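You operate a simulated robot arm through the tools that you are given. There is no shell and no other tool. Be economical: measure what you need, move in short steps, check, and stop when the job is done.

You are at the controls of a simulated robot arm. One attempt, no reset.

TASK
Put the yellow roll on the low shelf of the test stand. Then take the orange cover from the top of the fitting cart and leave it on the ready mark. Then put the blue brush from the top of the fitting cart in the grey tub on the top of the fitting cart. Then take the silver axle and put it on the good field. Then put the red bracket from the second shelf from the bottom of the parts rack on the top of the delivery table. Then open the cage gate, take the blue housing from the top of the packing stand and put it on the floor of the dispatch cage, then shut the gate. Keep to this order. Set down upright: yellow roll, silver axle, red bracket, housing.

It is judged by the outcome, as a careful person would: the job done as asked, and still so three seconds after it is handed in. It fails if anything else is knocked over, pushed out of place, dropped, spilled or broken. A push-on lid holds only when it is set on centred and level and pressed home; a screw cap is set on level and turned clockwise until tight.

THE ROBOT
A 7-joint arm with a two-finger parallel gripper on a trunk, on a base that drives. Base frame: it is fixed to the floor where the robot stands at the start and does not move with it; the origin is under the middle of the robot, x ahead of it, y to its left, z up; the surface under the hand at the start is at about z = 700. Lengths are in mm, angles in degrees, forces in N, time in s.
With the tool pointing down near the work surface it reaches from about 380 to 800 mm from the robot's upright axis, wherever it stands. Its first joint turns from -143.0 to 143.0 degrees. Places, roughly: blue brush (4x4x11 cm) [-2600, 8100, 900]; cage gate [-6200, 3100, 700]; floor of the dispatch cage [-6500, 3100, 500]; good field (15x15 cm) [-3180, 9720, 800]; grey tub [-2750, 7250, 1000]; housing [-5250, -750, 750]; low shelf of the test stand [500, 0, 300]; orange cover (6x6x4 cm) [-2700, 7900, 900]; ready mark (32x24 cm) [-6600, 7040, 860]; red bracket (9x8x9 cm) [-6400, 7800, 500]; silver axle (6x6x11 cm) [-3000, 7300, 900]; top of the delivery table [-6600, 9200, 700]; yellow roll (5x5x10 cm) [500, 0, 800]. Payload 3 kg.
The TCP is the grasp point between the finger pads, 30 mm short of the fingertips. In the tool frame z runs along the fingers and y along their closing line. Largest opening 110 mm; finger width 20, thickness 10; the body of the gripper, 48 by 112 mm, starts 55 mm behind the TCP.
Orientation is that of the tool frame in the base frame, as [roll, pitch, yaw] about the fixed x, y, z axes, in that order (R = Rz(yaw) Ry(pitch) Rx(roll)). With the fingers straight down and closing along the base's y, the tool's x points along the base's -x, its y along +y and its z along -z.

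THE INTERFACE
- The arm moves only by the tool arm_command. Its argument "targets" is a list of rows, each a list of 3 entries, a list of its own where there are three numbers: the shift along the tool's x, y, z in mm, then the turn, a rotation vector about the tool's x, y, z in degrees, then the finger opening in mm, from 0 to 110. In form: [[[x, y, z], [rx, ry, rz], jaw], ...]. A call has 1 to 10 rows; each row shifts and turns the commanded pose from where the row before left it, along the tool's axes as they then stand. Each row takes 0.2 s and may step no farther than 50 mm and 8.6 degrees from the row before; otherwise, or with a gripper value out of range, the whole call is refused. A pose out of reach is approached as far as the arm can. The call stops where the force on the tool passes 40 N (or 10 N more than at its start, if that is more) or the arm is blocked; 0.2 s more then pass. The fingers move at their own pace (about 153 mm/s each) and stop on an object; they squeeze with about 39 N. The grip force told is the motor's: it shows also when the fingers shut on nothing. Time passes only in rows, and 0.2 s behind the last, so rows that do not move let the fingers close. It gives the time, the measured TCP pose, the force on the tool (base axes), the opening and the grip force at its end, in the units of the frame above (readings bear some noise), with the torque about the TCP (base axes, N m) and any sound that the robot's microphone picked up.
- Cameras (640 x 400 px; columns grow to the right, rows downward): "scene" is now at [399.4, -73, 1040.9]; the picture's right is [0.00, -0.49, -0.87], its down [-0.36, -0.81, 0.46] and it looks along [-0.93, 0.31, -0.18] (base axes); focal length 214 px, centre (320, 200). "wrist" rides on the gripper at [72, 17, -103] in the tool frame; the picture's right is [-0.23, 0.97, 0.00], its down [-0.76, -0.18, -0.62] and it looks along [-0.61, -0.14, 0.78] (tool axes); focal length 222 px, centre (320, 200). There is no depth. A picture from a camera that has moved, and an enlarged one, comes with that camera's place and axes in the base frame and with its lens.
- camera(camera): a new picture of that camera. No time passes.
- raise_lower(by): slides the trunk up (or, below 0, down) by that many mm; the arm and the scene camera ride with it, the base frame stays. It gives what a move gives, with no picture.
- base_move(legs): drives the robot by 1 to 6 legs, each [ahead, turn to the left] in mm and degrees, along the robot's own axes; the way and the turn of a leg run together, so that a leg with both is an arc; at most 1500 mm and 180 degrees a leg. The arm and the cameras ride along, it lands a little off, and it stops where it bumps. It gives what a move gives.
- pan_tilt(pan, tilt): turns the head with the scene camera to pan (to the left, within 80 degrees either way) and tilt (down, from -29 to 69), counted from straight ahead of the robot. It gives what a move gives.
- enlarge(camera, box): a new picture of the part [left, top, right, bottom] of that camera's present view, enlarged. No time passes.
- job_done(): hands the job in; it is judged then, once.

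Work in short steps. Places have to be worked out from the pictures, the camera data and where the tool is seen: move nearer, look again, correct. Check each grasp and each placing, and mend what went wrong. You have 207 turns and 180 pictures in all, those below and enlarged ones among them. Open the gripper and draw the arm clear of the work before you hand the job in, unless the task says otherwise.

The tools are called by a JSON object that holds its "name" and its "arguments". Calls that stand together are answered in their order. arm_command: Moves the arm, as the interface text tells. Its arguments: {"type":"object","properties":{"targets":{"type":"array"}},"required":["targets"]} The other tools are called the same way: raise_lower (by) slides the trunk up or down; base_move (legs) drives the base; pan_tilt (pan, tilt) turns the head that bears the scene camera; camera (camera) takes a picture; enlarge (camera, box) takes an enlarged picture of a part of a camera's view; job_done () hands the job in.

At the start:

```text
t: 0.0
tcp_pos: [388.7, -119.6, 940.2]
tool_rot: [180.0, 0.0, -179.8]
wrist_force: [0.7, -0.2, 0.5]
wrist_torque: [-0.02, 0.02, -0.01]
gripper_width: 110.0
gripper_force: 0.0
trunk travel left (down, up): [-225.0, 265.0]
robot x, y, heading: [-1.5, -3.2, -0.3]
head pan, tilt: [60.7, 68.8]
```

scene: 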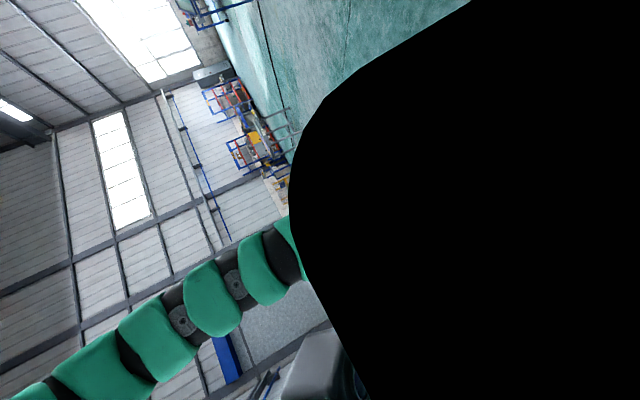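
wrist: 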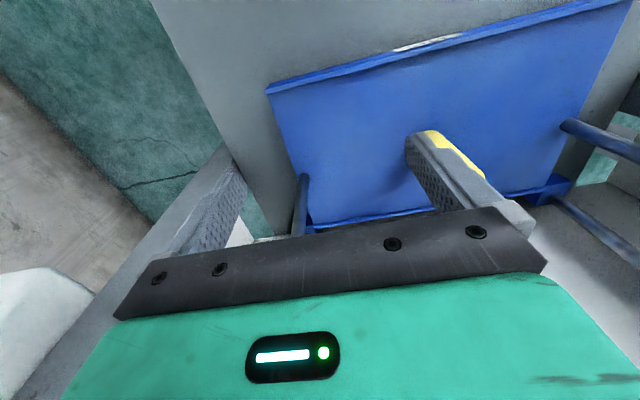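

I see the blue surface under the hand in the wrist view; the scene camera is turned oddly. I turn the head ahead and down to look at the work.

{"name": "pan_tilt", "arguments": {"pan": 0, "tilt": 45}}

{"name": "camera", "arguments": {"camera": "scene"}}

```text
t: 1.3
tcp_pos: [388.6, -119.9, 940.1]
tool_rot: [180.0, 0.1, -179.7]
wrist_force: [-0.3, -0.5, 1.0]
wrist_torque: [-0.01, 0.02, -0.01]
gripper_width: 109.8
gripper_force: 0.1
trunk travel left (down, up): [-225.0, 265.0]
robot x, y, heading: [1.6, -2.9, -0.1]
head pan, tilt: [0.0, 45.0]
```

```text
177 pictures are left
camera scene: at [428.3, -121.6, 987.4], right [0.0, -1.0, 0.0], down [-0.71, 0.0, 0.71], along [-0.71, 0.0, -0.71], focal length 214 px, centre (320, 200)
```

scene: 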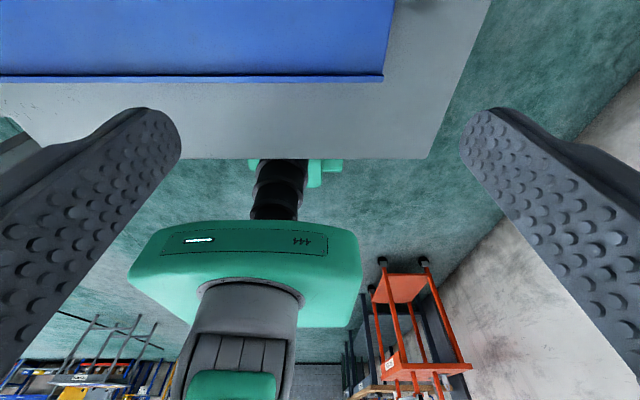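

The scene camera in fact rides with the hand (its "ahead" is the tool's z). I tilt it to look down-forward.

{"name": "pan_tilt", "arguments": {"pan": 0, "tilt": -29}}

{"name": "camera", "arguments": {"camera": "scene"}}

{"name": "pan_tilt", "arguments": {"pan": 50, "tilt": -20}}

{"name": "camera", "arguments": {"camera": "scene"}}

```text
t: 2.8
tcp_pos: [389.0, -118.8, 939.1]
tool_rot: [180.0, 0.0, -179.8]
wrist_force: [-0.4, 0.3, 0.5]
wrist_torque: [0.02, -0.01, -0.01]
gripper_width: 110.2
gripper_force: 0.1
trunk travel left (down, up): [-225.0, 265.0]
robot x, y, heading: [2.9, -3.3, 0.1]
head pan, tilt: [0.0, -28.6]
```

```text
176 pictures are left
camera scene: at [539.4, -121.3, 1001.7], right [0.0, -1.0, 0.0], down [-0.88, 0.0, -0.48], along [0.48, 0.0, -0.88], focal length 214 px, centre (320, 200)
```

scene: 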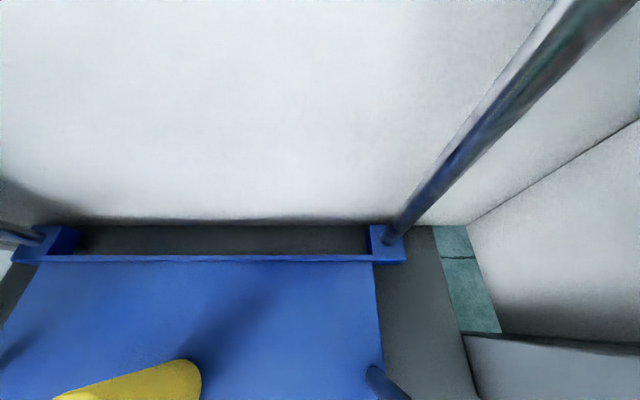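

```text
t: 4.0
tcp_pos: [389.0, -119.6, 939.4]
tool_rot: [-180.0, 0.0, -179.8]
wrist_force: [-0.4, -0.1, -0.1]
wrist_torque: [-0.03, -0.02, 0.02]
gripper_width: 110.1
gripper_force: 0.1
trunk travel left (down, up): [-225.0, 265.0]
robot x, y, heading: [1.7, -0.3, -0.2]
head pan, tilt: [50.0, -20.0]
```

```text
175 pictures are left
camera scene: at [528.5, -63.2, 1019.9], right [0.0, -0.64, -0.77], down [-0.94, 0.26, -0.22], along [0.34, 0.72, -0.6], focal length 214 px, centre (320, 200)
```

scene: 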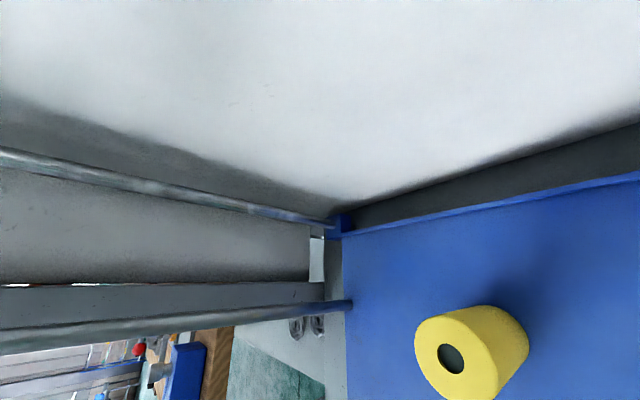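

The yellow roll stands on the blue top. I look again with less pan to see it whole and triangulate.

{"name": "pan_tilt", "arguments": {"pan": 40, "tilt": 15}}

{"name": "camera", "arguments": {"camera": "scene"}}

{"name": "pan_tilt", "arguments": {"pan": 0, "tilt": 0}}

{"name": "camera", "arguments": {"camera": "scene"}}

```text
t: 5.0
tcp_pos: [388.3, -120.7, 940.0]
tool_rot: [180.0, -0.1, -179.8]
wrist_force: [-0.1, -0.1, 0.6]
wrist_torque: [0.06, 0.01, 0.01]
gripper_width: 110.0
gripper_force: 0.1
trunk travel left (down, up): [-225.0, 265.0]
robot x, y, heading: [1.0, -0.9, 0.3]
head pan, tilt: [40.0, 15.0]
```

```text
174 pictures are left
camera scene: at [475.2, -61.5, 997.3], right [0.0, -0.77, -0.64], down [-0.97, -0.17, 0.2], along [-0.26, 0.62, -0.74], focal length 214 px, centre (320, 200)
```

scene: 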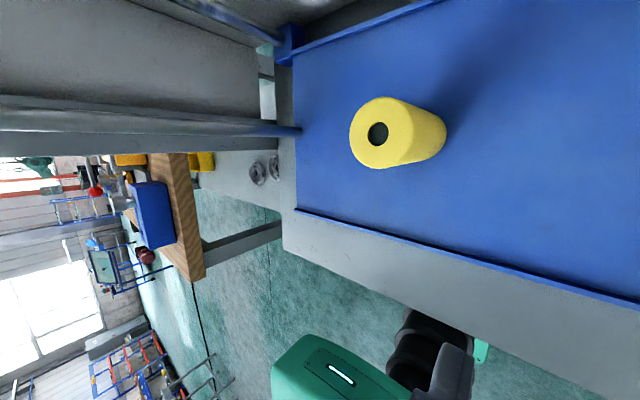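

```text
t: 6.0
tcp_pos: [387.3, -119.0, 940.0]
tool_rot: [180.0, 0.0, -179.8]
wrist_force: [-1.1, -0.1, 0.0]
wrist_torque: [0.01, -0.03, 0.0]
gripper_width: 110.2
gripper_force: 0.0
trunk travel left (down, up): [-225.0, 265.0]
robot x, y, heading: [0.9, -0.8, -0.3]
head pan, tilt: [0.0, 0.0]
```

```text
173 pictures are left
camera scene: at [499.3, -121.4, 978.7], right [0.0, -1.0, 0.0], down [-1.0, 0.0, 0.0], along [0.0, 0.0, -1.0], focal length 214 px, centre (320, 200)
```

scene: 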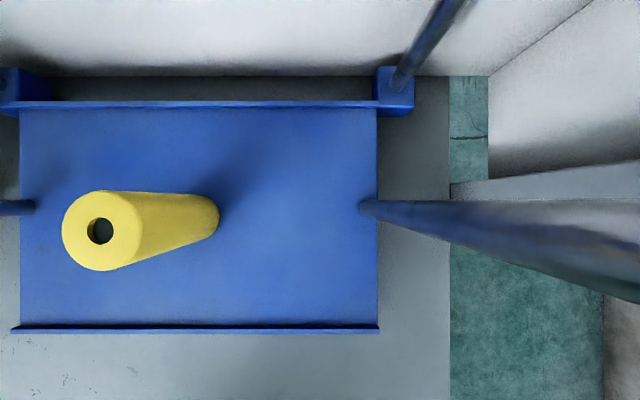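

Triangulating: roll axis at about (481, 13), top z≈845, shelf z≈746. Before grasping I back off and level the hand to look at the stand's low shelf.

{"name": "base_move", "arguments": {"legs": [[-550, 0]]}}

{"name": "arm_command", "arguments": {"targets": [[[0, 0, 0], [0, -8.5, 0], 110], [[0, 0, 0], [0, -8.5, 0], 110], [[0, 0, 0], [0, -8.5, 0], 110], [[0, 0, 0], [0, -8.5, 0], 110], [[0, 0, 0], [0, -8.5, 0], 110], [[0, 0, 0], [0, -8.5, 0], 110], [[0, 0, 0], [0, -8.5, 0], 110], [[0, 0, 0], [0, -8.5, 0], 110], [[0, 0, 0], [0, -8.5, 0], 110], [[0, 0, 0], [0, -8.5, 0], 110]]}}

{"name": "camera", "arguments": {"camera": "scene"}}

```text
t: 9.2
tcp_pos: [-157.5, -119.1, 940.6]
tool_rot: [179.9, 0.0, -179.8]
wrist_force: [-0.7, 0.6, 0.7]
wrist_torque: [-0.01, 0.04, 0.01]
gripper_width: 109.9
gripper_force: 0.2
trunk travel left (down, up): [-225.0, 265.0]
robot x, y, heading: [-547.1, 1.0, 0.1]
head pan, tilt: [0.0, 0.0]
```

```text
t: 11.4
tcp_pos: [-84.6, -199.0, 1005.8]
tool_rot: [175.3, 53.2, 178.0]
wrist_force: [0.1, 0.1, 0.2]
wrist_torque: [0.01, -0.01, 0.03]
gripper_width: 110.3
gripper_force: 0.1
out of reach, approached as far as the arm can: row 3, 4, 5, 6, 7, 8, 9, 10
trunk travel left (down, up): [-225.0, 265.0]
robot x, y, heading: [-544.0, 0.6, -0.0]
head pan, tilt: [0.0, 0.0]
```

```text
172 pictures are left
camera scene: at [-50.3, -204.6, 1117.6], right [0.03, -1.0, -0.05], down [-0.6, 0.02, -0.8], along [0.8, 0.05, -0.6], focal length 214 px, centre (320, 200)
```

scene: 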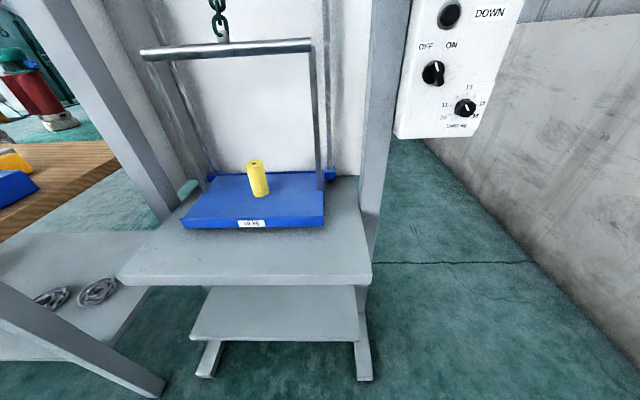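

I see the stand: grey table z≈700, tray above, low shelf z≈300 with front near x≈246, y±300, open front. I extend the hand forward to get it level.

{"name": "arm_command", "arguments": {"targets": [[[0, 0, 50], [0, 0, 0], 110], [[0, 0, 50], [0, 0, 0], 110], [[0, 0, 50], [0, 0, 0], 110], [[0, 0, 50], [0, 0, 0], 110]]}}

```text
t: 12.4
tcp_pos: [74.7, -186.0, 885.8]
tool_rot: [175.4, 53.2, 178.0]
wrist_force: [-1.3, -0.2, 1.0]
wrist_torque: [0.02, -0.01, 0.05]
gripper_width: 109.9
gripper_force: 0.0
trunk travel left (down, up): [-225.0, 265.0]
robot x, y, heading: [-547.3, -4.4, 0.3]
head pan, tilt: [0.0, 0.0]
```

The hand can extend now; I continue the turn to level, plus small roll corrections.

{"name": "arm_command", "arguments": {"targets": [[[0, 0, 0], [0, -7.4, 0], 110], [[0, 0, 0], [0, -7.4, 0], 110], [[0, 0, 0], [0, -7.4, 0], 110], [[0, 0, 0], [0, -7.4, 0], 110], [[0, 0, 0], [0, -7.2, 0], 110], [[0, 0, 0], [1.7, 0, -2.9], 110]]}}

{"name": "camera", "arguments": {"camera": "scene"}}

```text
t: 13.8
tcp_pos: [74.6, -186.9, 887.4]
tool_rot: [-51.9, 89.8, -51.9]
wrist_force: [1.3, -1.0, -0.6]
wrist_torque: [-0.01, -0.01, -0.02]
gripper_width: 110.0
gripper_force: 0.1
trunk travel left (down, up): [-225.0, 265.0]
robot x, y, heading: [-546.8, -3.3, 0.3]
head pan, tilt: [0.0, 0.0]
```

```text
171 pictures are left
camera scene: at [35.8, -188.6, 996.2], right [0.0, -1.0, 0.0], down [0.0, 0.0, -1.0], along [1.0, 0.0, 0.0], focal length 214 px, centre (320, 200)
```

scene: 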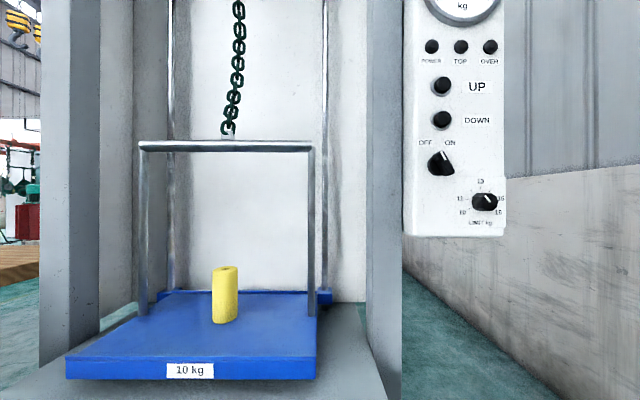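

Level and aligned with base x. I move the hand to the roll's line (y≈13, z≈810), still well in front of it.

{"name": "arm_command", "arguments": {"targets": [[[20, 50, 0], [0, 0, 0], 110], [[20, 50, 0], [0, 0, 0], 110], [[20, 50, 0], [0, 0, 0], 110], [[17, 50, 0], [0, 0, 0], 110]]}}

{"name": "base_move", "arguments": {"legs": [[270, 0]]}}

{"name": "camera", "arguments": {"camera": "scene"}}

{"name": "camera", "arguments": {"camera": "wrist"}}

```text
refused: row 1 steps farther than a row can; nothing moved
```

```text
t: 15.7
tcp_pos: [341.2, -182.2, 887.1]
tool_rot: [-90.8, 89.9, -90.5]
wrist_force: [-0.1, 0.0, -0.4]
wrist_torque: [0.02, 0.0, 0.01]
gripper_width: 109.9
gripper_force: 0.0
trunk travel left (down, up): [-225.0, 265.0]
robot x, y, heading: [-279.9, -0.1, 0.4]
head pan, tilt: [0.0, 0.0]
```

```text
170 pictures are left
camera scene: at [302.3, -184.0, 995.8], right [0.01, -1.0, 0.0], down [0.0, 0.0, -1.0], along [1.0, 0.01, 0.0], focal length 214 px, centre (320, 200)
```

scene: 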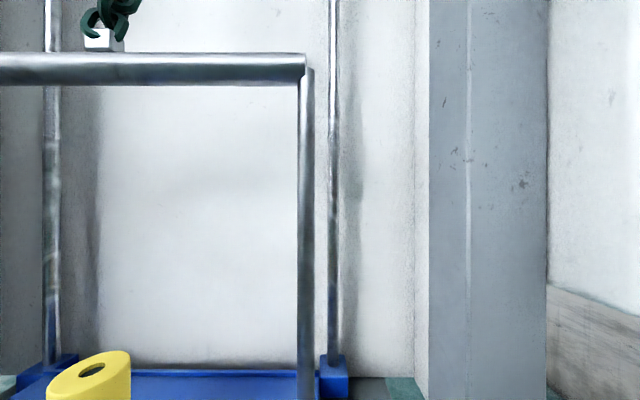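

```text
169 pictures are left
camera wrist: at [237.9, -166.6, 815.6], right [-0.01, 0.97, 0.23], down [-0.62, -0.18, 0.76], along [0.78, -0.13, 0.61], focal length 222 px, centre (320, 200)
```

wrist: 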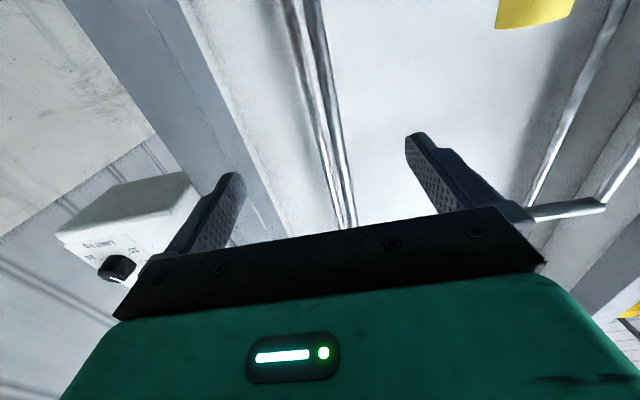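

The row was too long (diagonal), so only the base moved; nothing is near. I now shift the hand to the roll's line in smaller rows.

{"name": "arm_command", "arguments": {"targets": [[[15, 40, 0], [0, 0, 0], 110], [[15, 40, 0], [0, 0, 0], 110], [[15, 40, 0], [0, 0, 0], 110], [[16, 40, 0], [0, 0, 0], 110], [[16, 38, 0], [0.4, 0, 0], 110]]}}

{"name": "camera", "arguments": {"camera": "scene"}}

{"name": "camera", "arguments": {"camera": "wrist"}}

```text
t: 16.9
tcp_pos: [342.7, 14.7, 806.2]
tool_rot: [-74.2, 89.9, -74.1]
wrist_force: [-0.2, -1.9, 1.2]
wrist_torque: [0.01, 0.04, 0.08]
gripper_width: 110.0
gripper_force: 0.1
out of reach, approached as far as the arm can: row 4
trunk travel left (down, up): [-225.0, 265.0]
robot x, y, heading: [-284.1, -1.9, 0.6]
head pan, tilt: [0.0, 0.0]
```

```text
168 pictures are left
camera scene: at [304.3, 13.1, 915.3], right [0.0, -1.0, 0.0], down [0.0, 0.0, -1.0], along [1.0, 0.0, 0.0], focal length 214 px, centre (320, 200)
```

scene: 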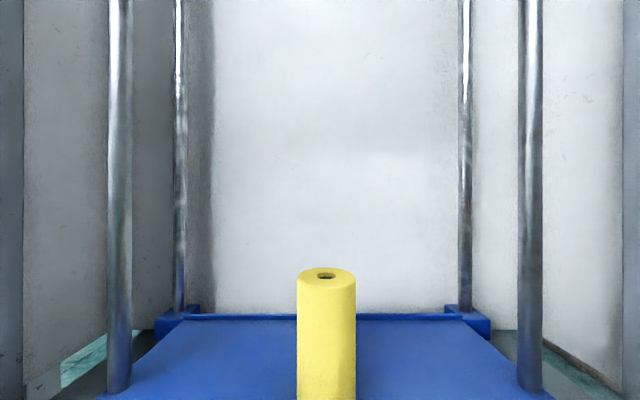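

```text
167 pictures are left
camera wrist: at [240.2, 31.0, 735.0], right [0.0, 0.97, 0.23], down [-0.62, -0.18, 0.76], along [0.78, -0.14, 0.61], focal length 222 px, centre (320, 200)
```

wrist: 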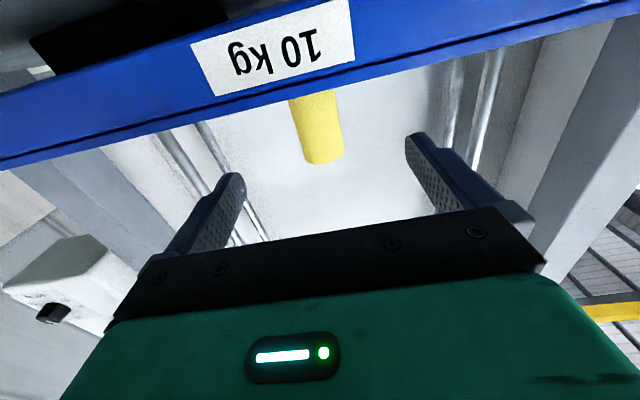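

The wrist camera hangs below the level hand (z 735, tray at 746), so I pitch the hand to 45° down, which keeps all parts above the tray and still suits the low shelf.

{"name": "arm_command", "arguments": {"targets": [[[0, 0, 0], [0, 7.5, 0], 110], [[0, 0, 0], [0, 7.5, 0], 110], [[0, 0, 0], [0, 7.5, 0], 110], [[0, 0, 0], [0, 7.5, 0], 110], [[0, 0, 0], [0, 7.5, 0], 110], [[0, 0, 0], [0, 7.5, 0], 110]]}}

{"name": "camera", "arguments": {"camera": "wrist"}}

{"name": "camera", "arguments": {"camera": "scene"}}

```text
t: 17.4
tcp_pos: [338.7, 13.3, 773.5]
tool_rot: [-179.9, 80.9, -179.7]
wrist_force: [4.6, 0.4, 17.9]
wrist_torque: [0.44, -0.52, 0.34]
gripper_width: 109.9
gripper_force: 0.0
out of reach, approached as far as the arm can: row 1, 2
trunk travel left (down, up): [-225.0, 265.0]
robot x, y, heading: [-284.1, -1.2, 0.5]
head pan, tilt: [0.0, 0.0]
stopped in row 2: the force on the tool passed its limit at 56 N (the readings are from after the stop); the commanded pose is now the measured one
```

```text
166 pictures are left
camera wrist: at [225.1, 29.6, 720.6], right [0.03, 0.97, 0.22], down [-0.49, -0.18, 0.85], along [0.87, -0.14, 0.48], focal length 222 px, centre (320, 200)
```

wrist: 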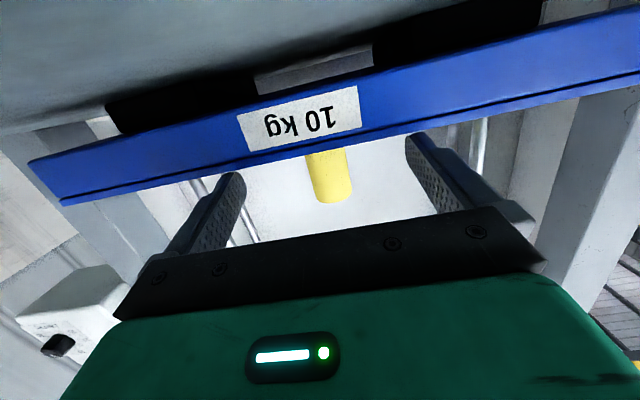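

```text
165 pictures are left
camera scene: at [317.5, 11.7, 888.6], right [0.01, -1.0, 0.0], down [-0.16, 0.0, -0.99], along [0.99, 0.01, -0.16], focal length 214 px, centre (320, 200)
```

scene: 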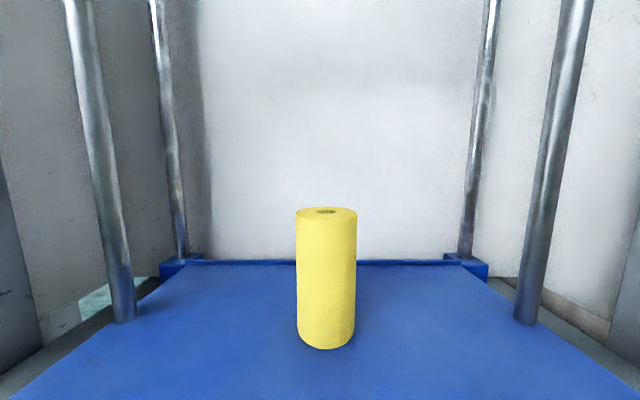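

Contact: the arm sagged toward its limit and touched something (probably a link on the table edge). I raise the trunk 120 mm to clear it.

{"name": "raise_lower", "arguments": {"by": 120}}

{"name": "camera", "arguments": {"camera": "scene"}}

```text
t: 18.9
tcp_pos: [338.6, 13.7, 891.8]
tool_rot: [-179.8, 80.6, -179.5]
wrist_force: [-0.5, 0.5, 0.0]
wrist_torque: [-0.01, -0.01, 0.0]
gripper_width: 109.9
gripper_force: 0.1
trunk travel left (down, up): [-345.0, 145.0]
robot x, y, heading: [-281.2, 0.9, 0.6]
head pan, tilt: [0.0, 0.0]
```

```text
164 pictures are left
camera scene: at [318.3, 11.6, 1006.3], right [0.0, -1.0, 0.0], down [-0.16, 0.0, -0.99], along [0.99, 0.0, -0.16], focal length 214 px, centre (320, 200)
```

scene: 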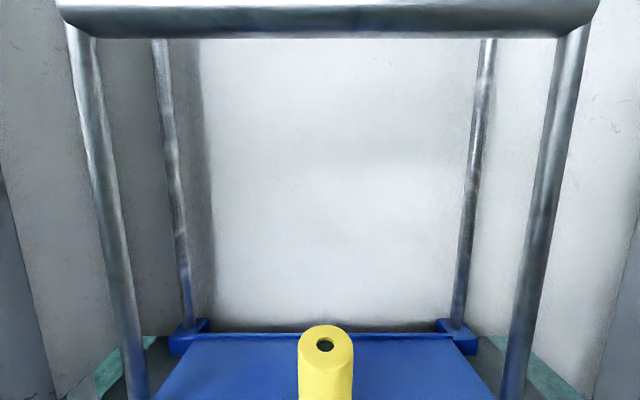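

Clear again. I pitch the hand to about 45°.

{"name": "arm_command", "arguments": {"targets": [[[0, 0, 0], [0, 7.2, 0], 110], [[0, 0, 0], [0, 7.2, 0], 110], [[0, 0, 0], [0, 7.2, 0], 110], [[0, 0, 0], [0, 7.2, 0], 110], [[0, 0, 0], [0, 7.2, 0], 110]]}}

{"name": "camera", "arguments": {"camera": "scene"}}

```text
t: 20.1
tcp_pos: [339.2, 13.1, 892.7]
tool_rot: [-179.8, 80.7, -179.6]
wrist_force: [0.0, -0.5, -0.2]
wrist_torque: [-0.01, -0.01, 0.03]
gripper_width: 110.0
gripper_force: 0.0
out of reach, approached as far as the arm can: row 1, 2, 3, 4, 5
trunk travel left (down, up): [-345.0, 145.0]
robot x, y, heading: [-281.1, -0.1, 0.4]
head pan, tilt: [0.0, 0.0]
```

```text
163 pictures are left
camera scene: at [318.3, 11.6, 1006.4], right [0.0, -1.0, 0.0], down [-0.16, 0.0, -0.99], along [0.99, 0.0, -0.16], focal length 214 px, centre (320, 200)
```

scene: 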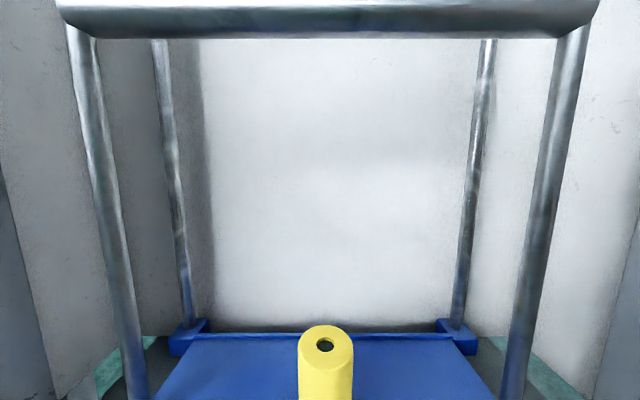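

A joint limit blocks this turn. I try combining the pitch with a shift to the right, where it worked before.

{"name": "arm_command", "arguments": {"targets": [[[-30, 0, 0], [0, 0, 0], 110], [[0, -40, 0], [0, 0, 0], 110], [[0, -40, 0], [0, 0, 0], 110], [[0, -40, 0], [0, 7, 0], 110], [[0, -40, 0], [0, 7, 0], 110], [[0, 0, 0], [0, 7, 0], 110], [[0, 0, 0], [0, 7, 0], 110], [[0, 0, 0], [0, 7, 0], 110]]}}

```text
t: 21.9
tcp_pos: [341.2, -152.4, 893.6]
tool_rot: [180.0, 45.4, -179.8]
wrist_force: [0.7, -0.2, 0.1]
wrist_torque: [0.06, 0.01, 0.04]
gripper_width: 110.0
gripper_force: 0.0
out of reach, approached as far as the arm can: row 1
trunk travel left (down, up): [-345.0, 145.0]
robot x, y, heading: [-282.3, 0.5, 0.6]
head pan, tilt: [0.0, 0.0]
```

At y=-152 it turns to 45° freely. I now move sideways to y≈11 at this pitch.

{"name": "arm_command", "arguments": {"targets": [[[0, 41, 0], [0, 0, 0], 110], [[0, 41, 0], [0, 0, 0], 110], [[0, 41, 0], [0, 0, 0], 110], [[0, 40, 0], [0, 0, 0], 110]]}}

{"name": "camera", "arguments": {"camera": "scene"}}

```text
t: 22.9
tcp_pos: [338.4, 12.4, 895.5]
tool_rot: [180.0, 45.7, -179.7]
wrist_force: [0.1, -0.4, -0.8]
wrist_torque: [0.0, 0.0, 0.06]
gripper_width: 109.9
gripper_force: 0.1
trunk travel left (down, up): [-345.0, 145.0]
robot x, y, heading: [-281.7, -1.1, 0.5]
head pan, tilt: [0.0, 0.0]
```

```text
162 pictures are left
camera scene: at [388.1, 10.4, 1000.6], right [0.0, -1.0, 0.0], down [-0.7, 0.0, -0.71], along [0.71, 0.0, -0.7], focal length 214 px, centre (320, 200)
```

scene: 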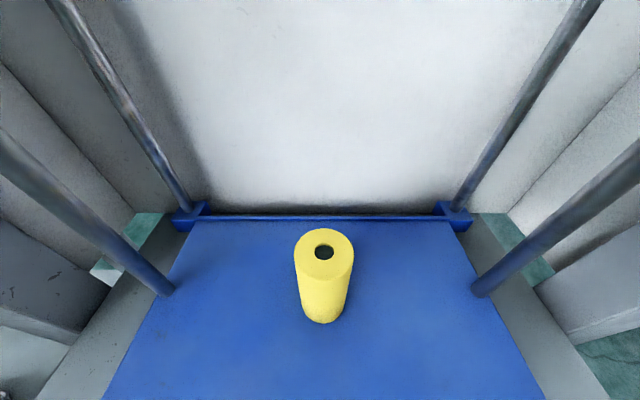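

Roll axis refined: (481, 9), base 746, top 845. I approach along the tool axis to a grasp at (481, 9, 802).

{"name": "arm_command", "arguments": {"targets": [[[-32, -3, 0], [0, 0, 0], 110], [[0, 0, 45], [0, 0, 0], 110], [[0, 0, 45], [0, 0, 0], 110], [[0, 0, 40], [0, 0, 0], 110], [[0, 0, 36], [0, 0, 0], 110]]}}

{"name": "camera", "arguments": {"camera": "wrist"}}

```text
t: 24.1
tcp_pos: [481.4, 10.7, 795.6]
tool_rot: [-179.9, 45.6, -179.7]
wrist_force: [-0.9, 0.9, -0.4]
wrist_torque: [-0.01, -0.05, -0.02]
gripper_width: 109.9
gripper_force: 0.1
trunk travel left (down, up): [-345.0, 145.0]
robot x, y, heading: [-282.5, 1.1, 0.8]
head pan, tilt: [0.0, 0.0]
```

```text
161 pictures are left
camera wrist: at [356.6, 26.5, 818.3], right [0.15, 0.97, 0.16], down [0.09, -0.18, 0.98], along [0.98, -0.14, -0.11], focal length 222 px, centre (320, 200)
```

wrist: 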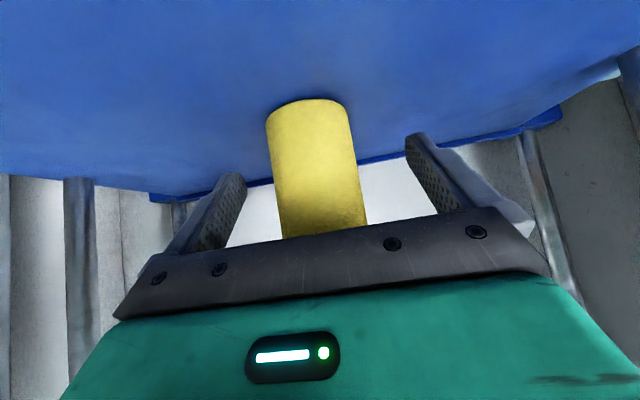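

The roll sits between the fingers. I close and check the grip, then lift a little.

{"name": "arm_command", "arguments": {"targets": [[[0, 0, 0], [0, 0, 0], 30], [[0, 0, 0], [0, 0, 0], 30], [[0, 0, 0], [0, 0, 0], 30], [[-20, 0, -20], [0, 0, 0], 30], [[-20, 0, -20], [0, 0, 0], 30]]}}

{"name": "camera", "arguments": {"camera": "wrist"}}

```text
t: 25.4
tcp_pos: [479.4, 10.9, 853.3]
tool_rot: [179.9, 45.4, -179.7]
wrist_force: [-0.7, 0.0, -1.6]
wrist_torque: [0.01, 0.01, -0.01]
gripper_width: 46.3
gripper_force: 39.3
trunk travel left (down, up): [-345.0, 145.0]
robot x, y, heading: [-280.7, -1.8, 0.3]
head pan, tilt: [0.0, 0.0]
```

```text
160 pictures are left
camera wrist: at [355.4, 26.8, 876.6], right [0.16, 0.97, 0.16], down [0.09, -0.18, 0.98], along [0.98, -0.14, -0.12], focal length 222 px, centre (320, 200)
```

wrist: 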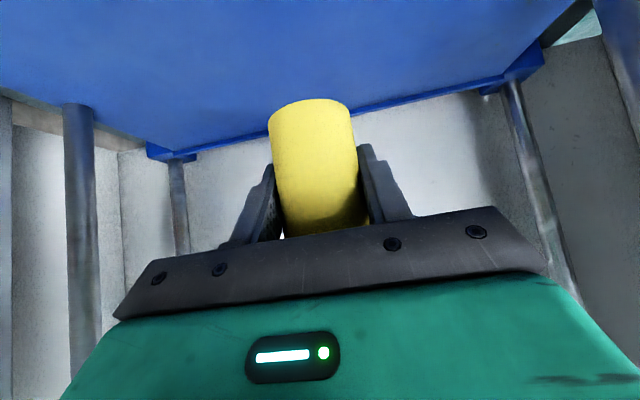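

Grip is firm at 46 mm and the roll hangs straight. I back away clear of the stand before lowering.

{"name": "base_move", "arguments": {"legs": [[-480, 0]]}}

{"name": "raise_lower", "arguments": {"by": -345}}

{"name": "camera", "arguments": {"camera": "scene"}}

```text
t: 28.2
tcp_pos: [-2.9, 14.7, 855.2]
tool_rot: [-180.0, 45.7, -178.9]
wrist_force: [-0.5, 0.2, -1.1]
wrist_torque: [0.03, 0.03, 0.03]
gripper_width: 46.2
gripper_force: 39.2
trunk travel left (down, up): [-345.0, 145.0]
robot x, y, heading: [-763.3, -6.6, 1.3]
head pan, tilt: [0.0, 0.0]
```

```text
t: 31.6
tcp_pos: [-5.3, 14.9, 509.2]
tool_rot: [179.9, 45.7, -178.9]
wrist_force: [0.1, 0.3, -1.1]
wrist_torque: [0.04, -0.02, 0.01]
gripper_width: 46.4
gripper_force: 39.4
trunk travel left (down, up): [0.0, 490.0]
robot x, y, heading: [-766.6, -13.6, 1.4]
head pan, tilt: [0.0, 0.0]
```

```text
159 pictures are left
camera scene: at [45.7, 13.6, 615.8], right [0.02, -1.0, 0.0], down [-0.7, -0.01, -0.71], along [0.71, 0.01, -0.7], focal length 214 px, centre (320, 200)
```

scene: 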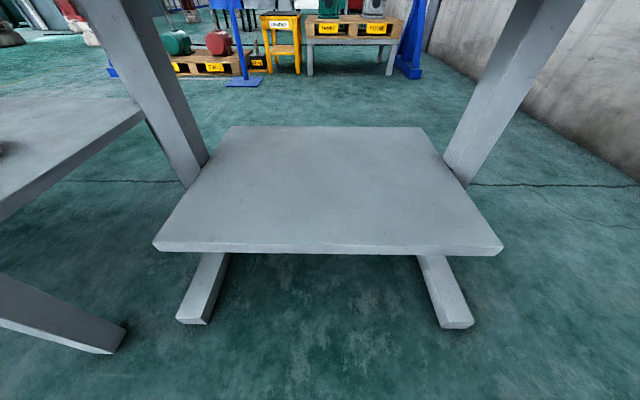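

Low shelf in view. I lower the hand 90 mm with the arm and look again for a parallax measure of the shelf height.

{"name": "arm_command", "arguments": {"targets": [[[21, 0, 21], [0, 0, 0], 30], [[21, 0, 21], [0, 0, 0], 30], [[21, 0, 21], [0, 0, 0], 30]]}}

{"name": "camera", "arguments": {"camera": "scene"}}

```text
t: 32.4
tcp_pos: [-2.7, 16.5, 420.5]
tool_rot: [180.0, 45.5, -178.9]
wrist_force: [1.0, -0.5, -0.6]
wrist_torque: [0.0, 0.01, -0.01]
gripper_width: 46.6
gripper_force: 39.2
trunk travel left (down, up): [0.0, 490.0]
robot x, y, heading: [-761.3, -9.1, 1.3]
head pan, tilt: [0.0, 0.0]
```

```text
158 pictures are left
camera scene: at [45.8, 15.9, 526.1], right [0.02, -1.0, 0.0], down [-0.7, -0.01, -0.71], along [0.71, 0.01, -0.7], focal length 214 px, centre (320, 200)
```

scene: 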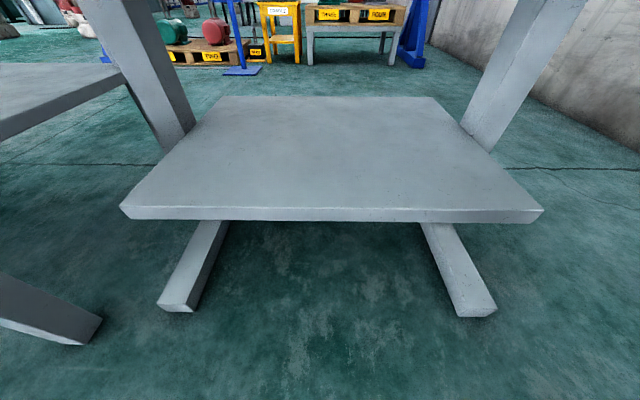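

Parallax gives the shelf top at z≈310, front x≈242. I drive ahead so the roll is above the shelf at x≈330.

{"name": "base_move", "arguments": {"legs": [[335, 0]]}}

{"name": "camera", "arguments": {"camera": "wrist"}}

{"name": "camera", "arguments": {"camera": "scene"}}

```text
t: 34.6
tcp_pos: [330.3, 19.5, 420.8]
tool_rot: [-179.9, 45.5, -179.2]
wrist_force: [0.6, -0.4, -1.8]
wrist_torque: [-0.01, 0.01, 0.02]
gripper_width: 46.7
gripper_force: 39.0
trunk travel left (down, up): [0.0, 490.0]
robot x, y, heading: [-427.6, 1.0, 1.0]
head pan, tilt: [0.0, 0.0]
```

```text
157 pictures are left
camera wrist: at [205.2, 34.3, 443.1], right [0.15, 0.98, 0.16], down [0.09, -0.18, 0.98], along [0.99, -0.13, -0.11], focal length 222 px, centre (320, 200)
```

wrist: 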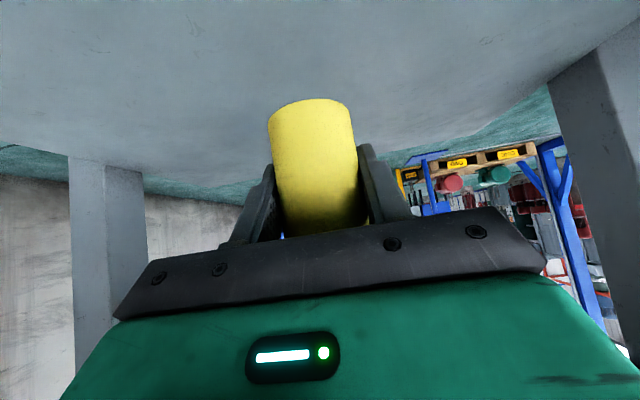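

```text
156 pictures are left
camera scene: at [379.4, 18.5, 526.7], right [0.01, -1.0, 0.0], down [-0.7, -0.01, -0.71], along [0.71, 0.01, -0.7], focal length 214 px, centre (320, 200)
```

scene: 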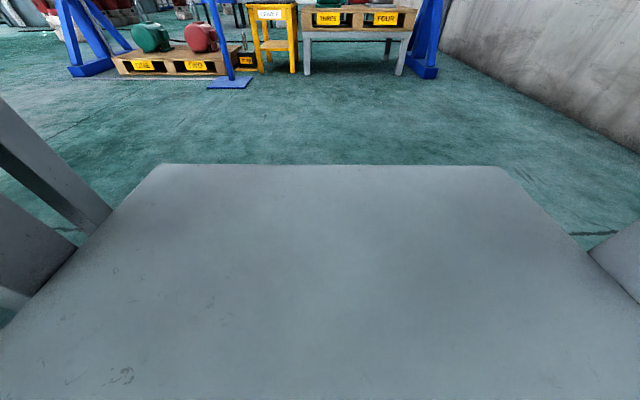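

Over the shelf. I lower 48 mm, then creep in small steps watching the force.

{"name": "arm_command", "arguments": {"targets": [[[17, 0, 17], [0, 0, 0], 30], [[17, 0, 17], [0, 0, 0], 30], [[3, 0, 3], [0, 0, 0], 30], [[1.5, 0, 1.5], [0, 0, 0], 30]]}}

```text
t: 35.6
tcp_pos: [330.9, 19.2, 367.6]
tool_rot: [-179.9, 45.6, -179.2]
wrist_force: [-0.2, -0.1, -1.0]
wrist_torque: [0.05, -0.01, 0.02]
gripper_width: 46.6
gripper_force: 38.9
trunk travel left (down, up): [0.0, 490.0]
robot x, y, heading: [-431.4, 1.1, 1.0]
head pan, tilt: [0.0, 0.0]
```

{"name": "arm_command", "arguments": {"targets": [[[1.5, 0, 1.5], [0, 0, 0], 30], [[1.5, 0, 1.5], [0, 0, 0], 30], [[1.5, 0, 1.5], [0, 0, 0], 30]]}}

```text
t: 36.4
tcp_pos: [330.0, 18.8, 361.2]
tool_rot: [-179.9, 45.4, -179.2]
wrist_force: [0.2, 0.1, -0.7]
wrist_torque: [0.0, 0.03, 0.0]
gripper_width: 46.5
gripper_force: 39.3
trunk travel left (down, up): [0.0, 490.0]
robot x, y, heading: [-431.5, -2.0, 1.2]
head pan, tilt: [0.0, 0.0]
```

No contact yet at 361; I continue in 1.5–2 mm steps.

{"name": "arm_command", "arguments": {"targets": [[[1.4, 0, 1.4], [0, 0, 0], 30], [[1.4, 0, 1.4], [0, 0, 0], 30], [[1.4, 0, 1.4], [0, 0, 0], 30]]}}

{"name": "camera", "arguments": {"camera": "wrist"}}

```text
t: 37.2
tcp_pos: [328.9, 18.7, 353.7]
tool_rot: [-180.0, 45.4, -179.2]
wrist_force: [0.2, -0.4, -2.0]
wrist_torque: [-0.02, 0.0, -0.04]
gripper_width: 46.7
gripper_force: 38.8
trunk travel left (down, up): [0.0, 490.0]
robot x, y, heading: [-432.4, 2.1, 1.1]
head pan, tilt: [0.0, 0.0]
```

```text
155 pictures are left
camera wrist: at [205.4, 33.9, 376.2], right [0.15, 0.98, 0.16], down [0.09, -0.18, 0.98], along [0.99, -0.13, -0.11], focal length 222 px, centre (320, 200)
```

wrist: 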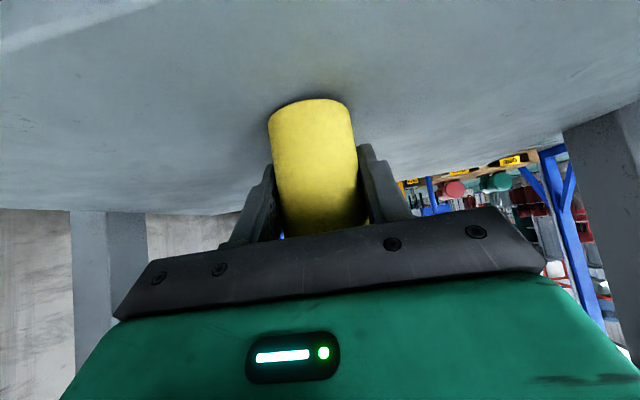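

A contact shadow is closing in at the roll's base; I continue down.

{"name": "arm_command", "arguments": {"targets": [[[1, 0, 1], [0, 0, 0], 30], [[1, 0, 1], [0, 0, 0], 30], [[1, 0, 1], [0, 0, 0], 30], [[1, 0, 1], [0, 0, 0], 30]]}}

```text
t: 38.2
tcp_pos: [331.4, 18.7, 351.3]
tool_rot: [180.0, 45.9, -179.2]
wrist_force: [-7.6, -2.9, 26.6]
wrist_torque: [-0.16, -0.27, -0.09]
gripper_width: 46.3
gripper_force: 39.0
trunk travel left (down, up): [0.0, 490.0]
robot x, y, heading: [-431.6, 0.0, 1.2]
head pan, tilt: [0.0, 0.0]
```

Contact at about z=352. I ease up 2 mm, open, and draw back along the tool axis.

{"name": "arm_command", "arguments": {"targets": [[[-1.4, 0, -1.4], [0, 0, 0], 30], [[0, 0, 0], [0, 0, 0], 75], [[0, 0, 0], [0, 0, 0], 110], [[0, 0, 0], [0, 0, 0], 110], [[0, 0, -30], [0, 0, 0], 110], [[0, 0, -40], [0, 0, 0], 110], [[0, 0, -40], [0, 0, 0], 110]]}}

{"name": "camera", "arguments": {"camera": "scene"}}

{"name": "camera", "arguments": {"camera": "wrist"}}

```text
t: 39.8
tcp_pos: [249.5, 19.1, 429.0]
tool_rot: [180.0, 45.6, -179.2]
wrist_force: [-0.2, -0.6, 0.6]
wrist_torque: [-0.03, 0.04, 0.02]
gripper_width: 109.8
gripper_force: 0.0
trunk travel left (down, up): [0.0, 490.0]
robot x, y, heading: [-432.2, 1.7, 1.1]
head pan, tilt: [0.0, 0.0]
```

```text
154 pictures are left
camera scene: at [299.9, 17.3, 533.9], right [0.01, -1.0, 0.0], down [-0.7, -0.01, -0.71], along [0.71, 0.01, -0.7], focal length 214 px, centre (320, 200)
```

scene: 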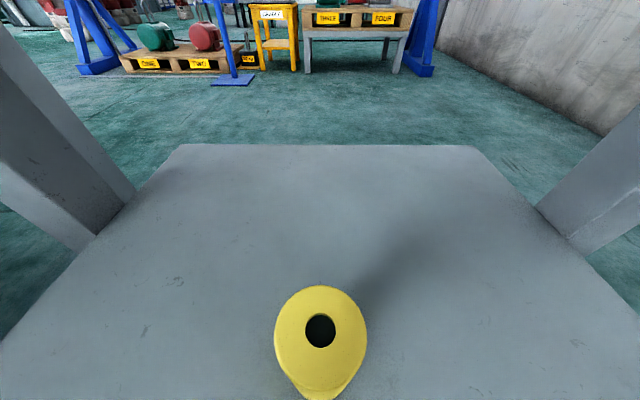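

```text
153 pictures are left
camera wrist: at [125.6, 33.2, 450.4], right [0.15, 0.98, 0.16], down [0.09, -0.18, 0.98], along [0.98, -0.13, -0.12], focal length 222 px, centre (320, 200)
```

wrist: 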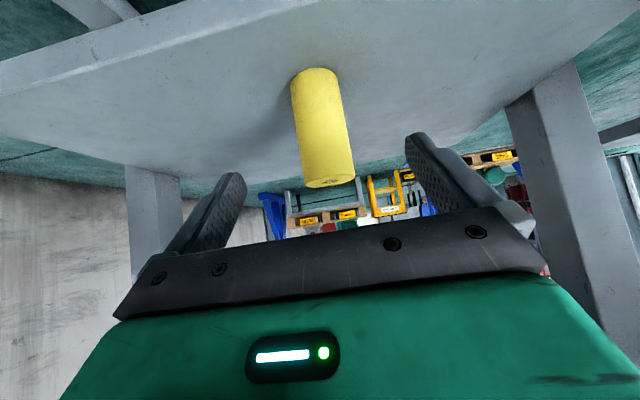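

The roll stands upright on the low shelf. I back away, raise the trunk and turn toward the fitting cart's direction to look at the way.

{"name": "base_move", "arguments": {"legs": [[-600, 0]]}}

{"name": "raise_lower", "arguments": {"by": 300}}

{"name": "arm_command", "arguments": {"targets": [[[-20, 0, -45], [0, 0, 0], 110], [[-20, 0, -45], [0, 0, 0], 110], [[-20, 0, -45], [0, 0, 0], 110], [[-20, 0, -45], [0, 0, 0], 110], [[-20, 0, -45], [0, 0, 0], 110]]}}

{"name": "pan_tilt", "arguments": {"pan": 75, "tilt": -29}}

{"name": "camera", "arguments": {"camera": "scene"}}

```text
t: 43.2
tcp_pos: [-357.1, 13.7, 427.3]
tool_rot: [-179.9, 45.6, -178.6]
wrist_force: [0.0, 0.3, -0.1]
wrist_torque: [0.02, -0.03, 0.0]
gripper_width: 109.9
gripper_force: 0.0
trunk travel left (down, up): [0.0, 490.0]
robot x, y, heading: [-1038.7, -11.2, 1.8]
head pan, tilt: [0.0, 0.0]
```

```text
t: 46.2
tcp_pos: [-357.9, 12.7, 728.6]
tool_rot: [-179.8, 45.6, -178.5]
wrist_force: [-0.4, -0.2, -0.4]
wrist_torque: [0.03, -0.01, -0.05]
gripper_width: 109.9
gripper_force: 0.0
trunk travel left (down, up): [-300.0, 190.0]
robot x, y, heading: [-1039.3, -10.9, 2.1]
head pan, tilt: [0.0, 0.0]
```

```text
t: 47.4
tcp_pos: [-445.7, 12.2, 958.3]
tool_rot: [179.9, 45.5, -178.5]
wrist_force: [1.2, 0.2, 0.2]
wrist_torque: [-0.01, 0.01, 0.0]
gripper_width: 109.9
gripper_force: 0.1
trunk travel left (down, up): [-300.0, 190.0]
robot x, y, heading: [-1035.4, -15.9, 1.8]
head pan, tilt: [0.0, 0.0]
```

```text
t: 48.9
tcp_pos: [-446.3, 12.3, 956.6]
tool_rot: [-180.0, 45.5, -178.4]
wrist_force: [0.6, 0.2, -0.3]
wrist_torque: [0.04, 0.04, 0.0]
gripper_width: 109.8
gripper_force: 0.0
trunk travel left (down, up): [-300.0, 190.0]
robot x, y, heading: [-1037.3, -15.4, 1.9]
head pan, tilt: [75.0, -28.6]
```

```text
152 pictures are left
camera scene: at [-421.5, 75.0, 1141.9], right [0.7, -0.24, -0.68], down [-0.54, 0.45, -0.71], along [0.48, 0.86, 0.18], focal length 214 px, centre (320, 200)
```

scene: 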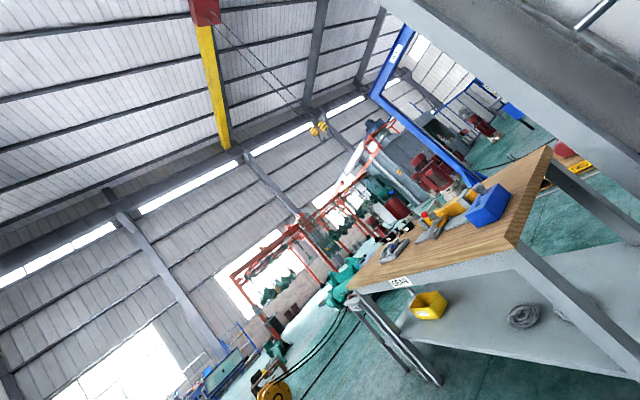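

A bench stands at x≳140; turning in place at x=-1037 is clear of it. I turn left about 100° and look ahead.

{"name": "base_move", "arguments": {"legs": [[0, 100]]}}

{"name": "pan_tilt", "arguments": {"pan": 0, "tilt": -29}}

{"name": "camera", "arguments": {"camera": "scene"}}

```text
t: 52.6
tcp_pos: [-981.9, 581.6, 957.2]
tool_rot: [180.0, 45.6, -96.1]
wrist_force: [-0.1, -1.1, 0.3]
wrist_torque: [0.01, -0.03, 0.0]
gripper_width: 110.1
gripper_force: 0.1
trunk travel left (down, up): [-300.0, 190.0]
robot x, y, heading: [-979.1, -17.0, 85.7]
head pan, tilt: [75.0, -28.6]
stopped in leg 1: the robot was blocked; the commanded pose is now the measured one
```

```text
t: 54.1
tcp_pos: [-981.8, 581.6, 957.7]
tool_rot: [179.9, 45.5, -96.2]
wrist_force: [0.0, 0.5, -0.3]
wrist_torque: [0.0, -0.02, -0.01]
gripper_width: 109.9
gripper_force: 0.1
trunk travel left (down, up): [-300.0, 190.0]
robot x, y, heading: [-979.0, -18.9, 85.9]
head pan, tilt: [0.0, -28.6]
```

```text
151 pictures are left
camera scene: at [-974.2, 639.8, 1108.2], right [0.99, -0.11, 0.0], down [-0.03, -0.27, -0.96], along [0.1, 0.96, -0.27], focal length 214 px, centre (320, 200)
```

scene: 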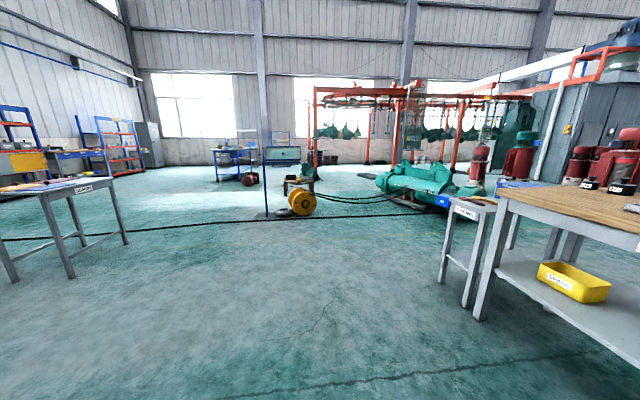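

The turn was blocked at 86°. Ahead is open floor; I look left to find what blocked it.

{"name": "pan_tilt", "arguments": {"pan": 80, "tilt": 20}}

{"name": "camera", "arguments": {"camera": "scene"}}

{"name": "pan_tilt", "arguments": {"pan": 30, "tilt": 69}}

{"name": "camera", "arguments": {"camera": "scene"}}

```text
t: 55.6
tcp_pos: [-982.1, 581.8, 958.2]
tool_rot: [-180.0, 45.6, -96.2]
wrist_force: [-0.6, 0.0, -0.3]
wrist_torque: [0.0, 0.02, 0.0]
gripper_width: 110.1
gripper_force: 0.0
trunk travel left (down, up): [-300.0, 190.0]
robot x, y, heading: [-983.1, -16.4, 85.6]
head pan, tilt: [80.0, 20.0]
```

```text
150 pictures are left
camera scene: at [-1074.7, 563.4, 1092.1], right [0.25, 0.68, -0.69], down [0.26, -0.73, -0.63], along [-0.93, -0.02, -0.36], focal length 214 px, centre (320, 200)
```

scene: 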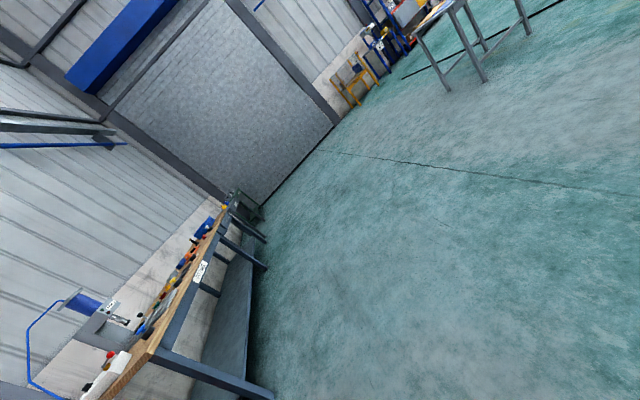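

```text
t: 56.8
tcp_pos: [-982.3, 582.3, 957.7]
tool_rot: [-180.0, 45.6, -96.3]
wrist_force: [-0.8, -1.0, 0.5]
wrist_torque: [-0.01, 0.02, -0.01]
gripper_width: 110.0
gripper_force: 0.1
trunk travel left (down, up): [-300.0, 190.0]
robot x, y, heading: [-982.7, -18.5, 86.2]
head pan, tilt: [30.0, 68.8]
```

```text
149 pictures are left
camera scene: at [-1014.1, 532.3, 1021.4], right [0.9, 0.26, -0.35], down [0.37, -0.88, 0.31], along [-0.23, -0.41, -0.89], focal length 214 px, centre (320, 200)
```

scene: 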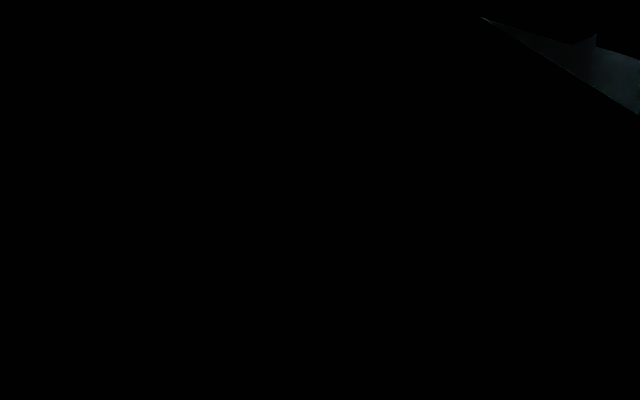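

A wall bench lies behind-left; it must have met the base's rear corner. Ahead is free: the fitting cart (blue) is near (-2700,7700), a pole stands near (-1530,3830), a table near x≤-2900. I drive forward and then steer between them.

{"name": "base_move", "arguments": {"legs": [[700, 0], [0, 23], [1300, 0]]}}

{"name": "pan_tilt", "arguments": {"pan": 0, "tilt": -29}}

{"name": "camera", "arguments": {"camera": "scene"}}

```text
t: 67.9
tcp_pos: [-1540.3, 2461.3, 956.9]
tool_rot: [-180.0, 45.5, -74.9]
wrist_force: [0.5, -0.4, -0.2]
wrist_torque: [0.01, 0.01, -0.01]
gripper_width: 110.1
gripper_force: 0.2
trunk travel left (down, up): [-300.0, 190.0]
robot x, y, heading: [-1323.5, 1908.2, 107.0]
head pan, tilt: [30.0, 68.8]
```

```text
t: 69.6
tcp_pos: [-1541.3, 2462.2, 957.3]
tool_rot: [180.0, 45.6, -74.9]
wrist_force: [-0.4, 0.6, -0.3]
wrist_torque: [-0.03, 0.02, 0.01]
gripper_width: 110.1
gripper_force: 0.1
trunk travel left (down, up): [-300.0, 190.0]
robot x, y, heading: [-1320.5, 1903.8, 107.4]
head pan, tilt: [0.0, -28.6]
```

```text
148 pictures are left
camera scene: at [-1555.7, 2517.7, 1108.6], right [0.97, 0.26, 0.0], down [0.07, -0.26, -0.96], along [-0.25, 0.93, -0.27], focal length 214 px, centre (320, 200)
```

scene: 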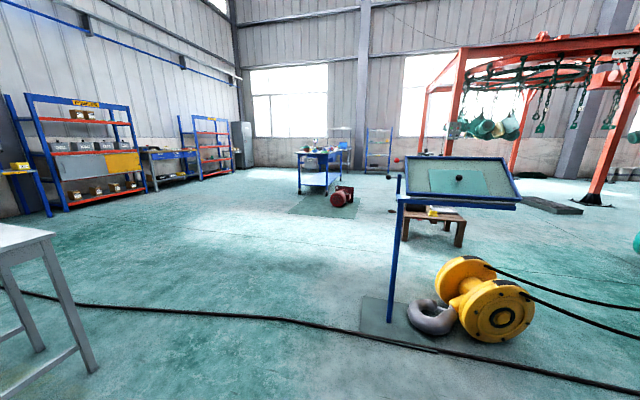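

Free floor ahead with only a cable on the ground. I drive on toward about (-2950, 5200), west of the red motor, and look at the cart.

{"name": "base_move", "arguments": {"legs": [[0, 8.5], [1300, 0], [1300, 0], [1000, 0], [0, -20]]}}

{"name": "camera", "arguments": {"camera": "scene"}}

```text
t: 89.0
tcp_pos: [-2979.9, 5780.7, 958.4]
tool_rot: [-180.0, 45.6, -86.6]
wrist_force: [0.6, 0.0, 0.2]
wrist_torque: [-0.04, -0.02, 0.01]
gripper_width: 110.0
gripper_force: 0.0
trunk travel left (down, up): [-300.0, 190.0]
robot x, y, heading: [-2855.5, 5196.0, 95.5]
head pan, tilt: [0.0, -28.6]
```

```text
147 pictures are left
camera scene: at [-2982.3, 5838.8, 1108.8], right [1.0, 0.06, 0.0], down [0.02, -0.27, -0.96], along [-0.06, 0.96, -0.27], focal length 214 px, centre (320, 200)
```

scene: 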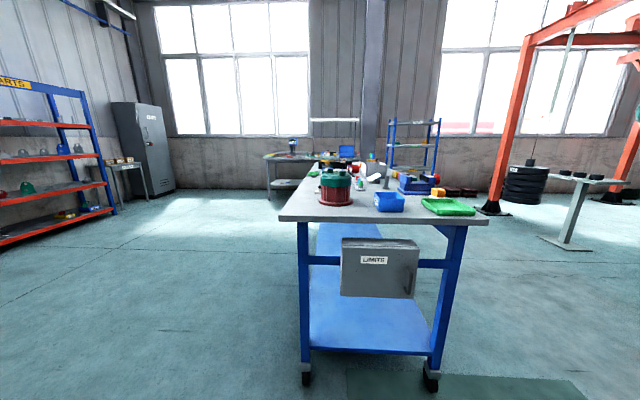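

The fitting cart is straight ahead, top z≈850–870, x from about -3170 to -2450. I zoom in on its top.

{"name": "enlarge", "arguments": {"camera": "scene", "box": [270, 120, 490, 230]}}

```text
2.91 times, centred on (380, 175) of scene
camera zoom: at [-2982.3, 5838.8, 1108.8], right [1.0, 0.06, 0.0], down [0.02, -0.27, -0.96], along [-0.06, 0.96, -0.27], focal length 624 px, centre (146, 273)
```

zoom: 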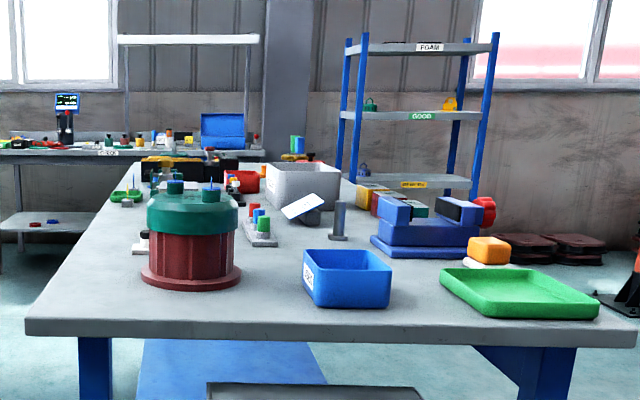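

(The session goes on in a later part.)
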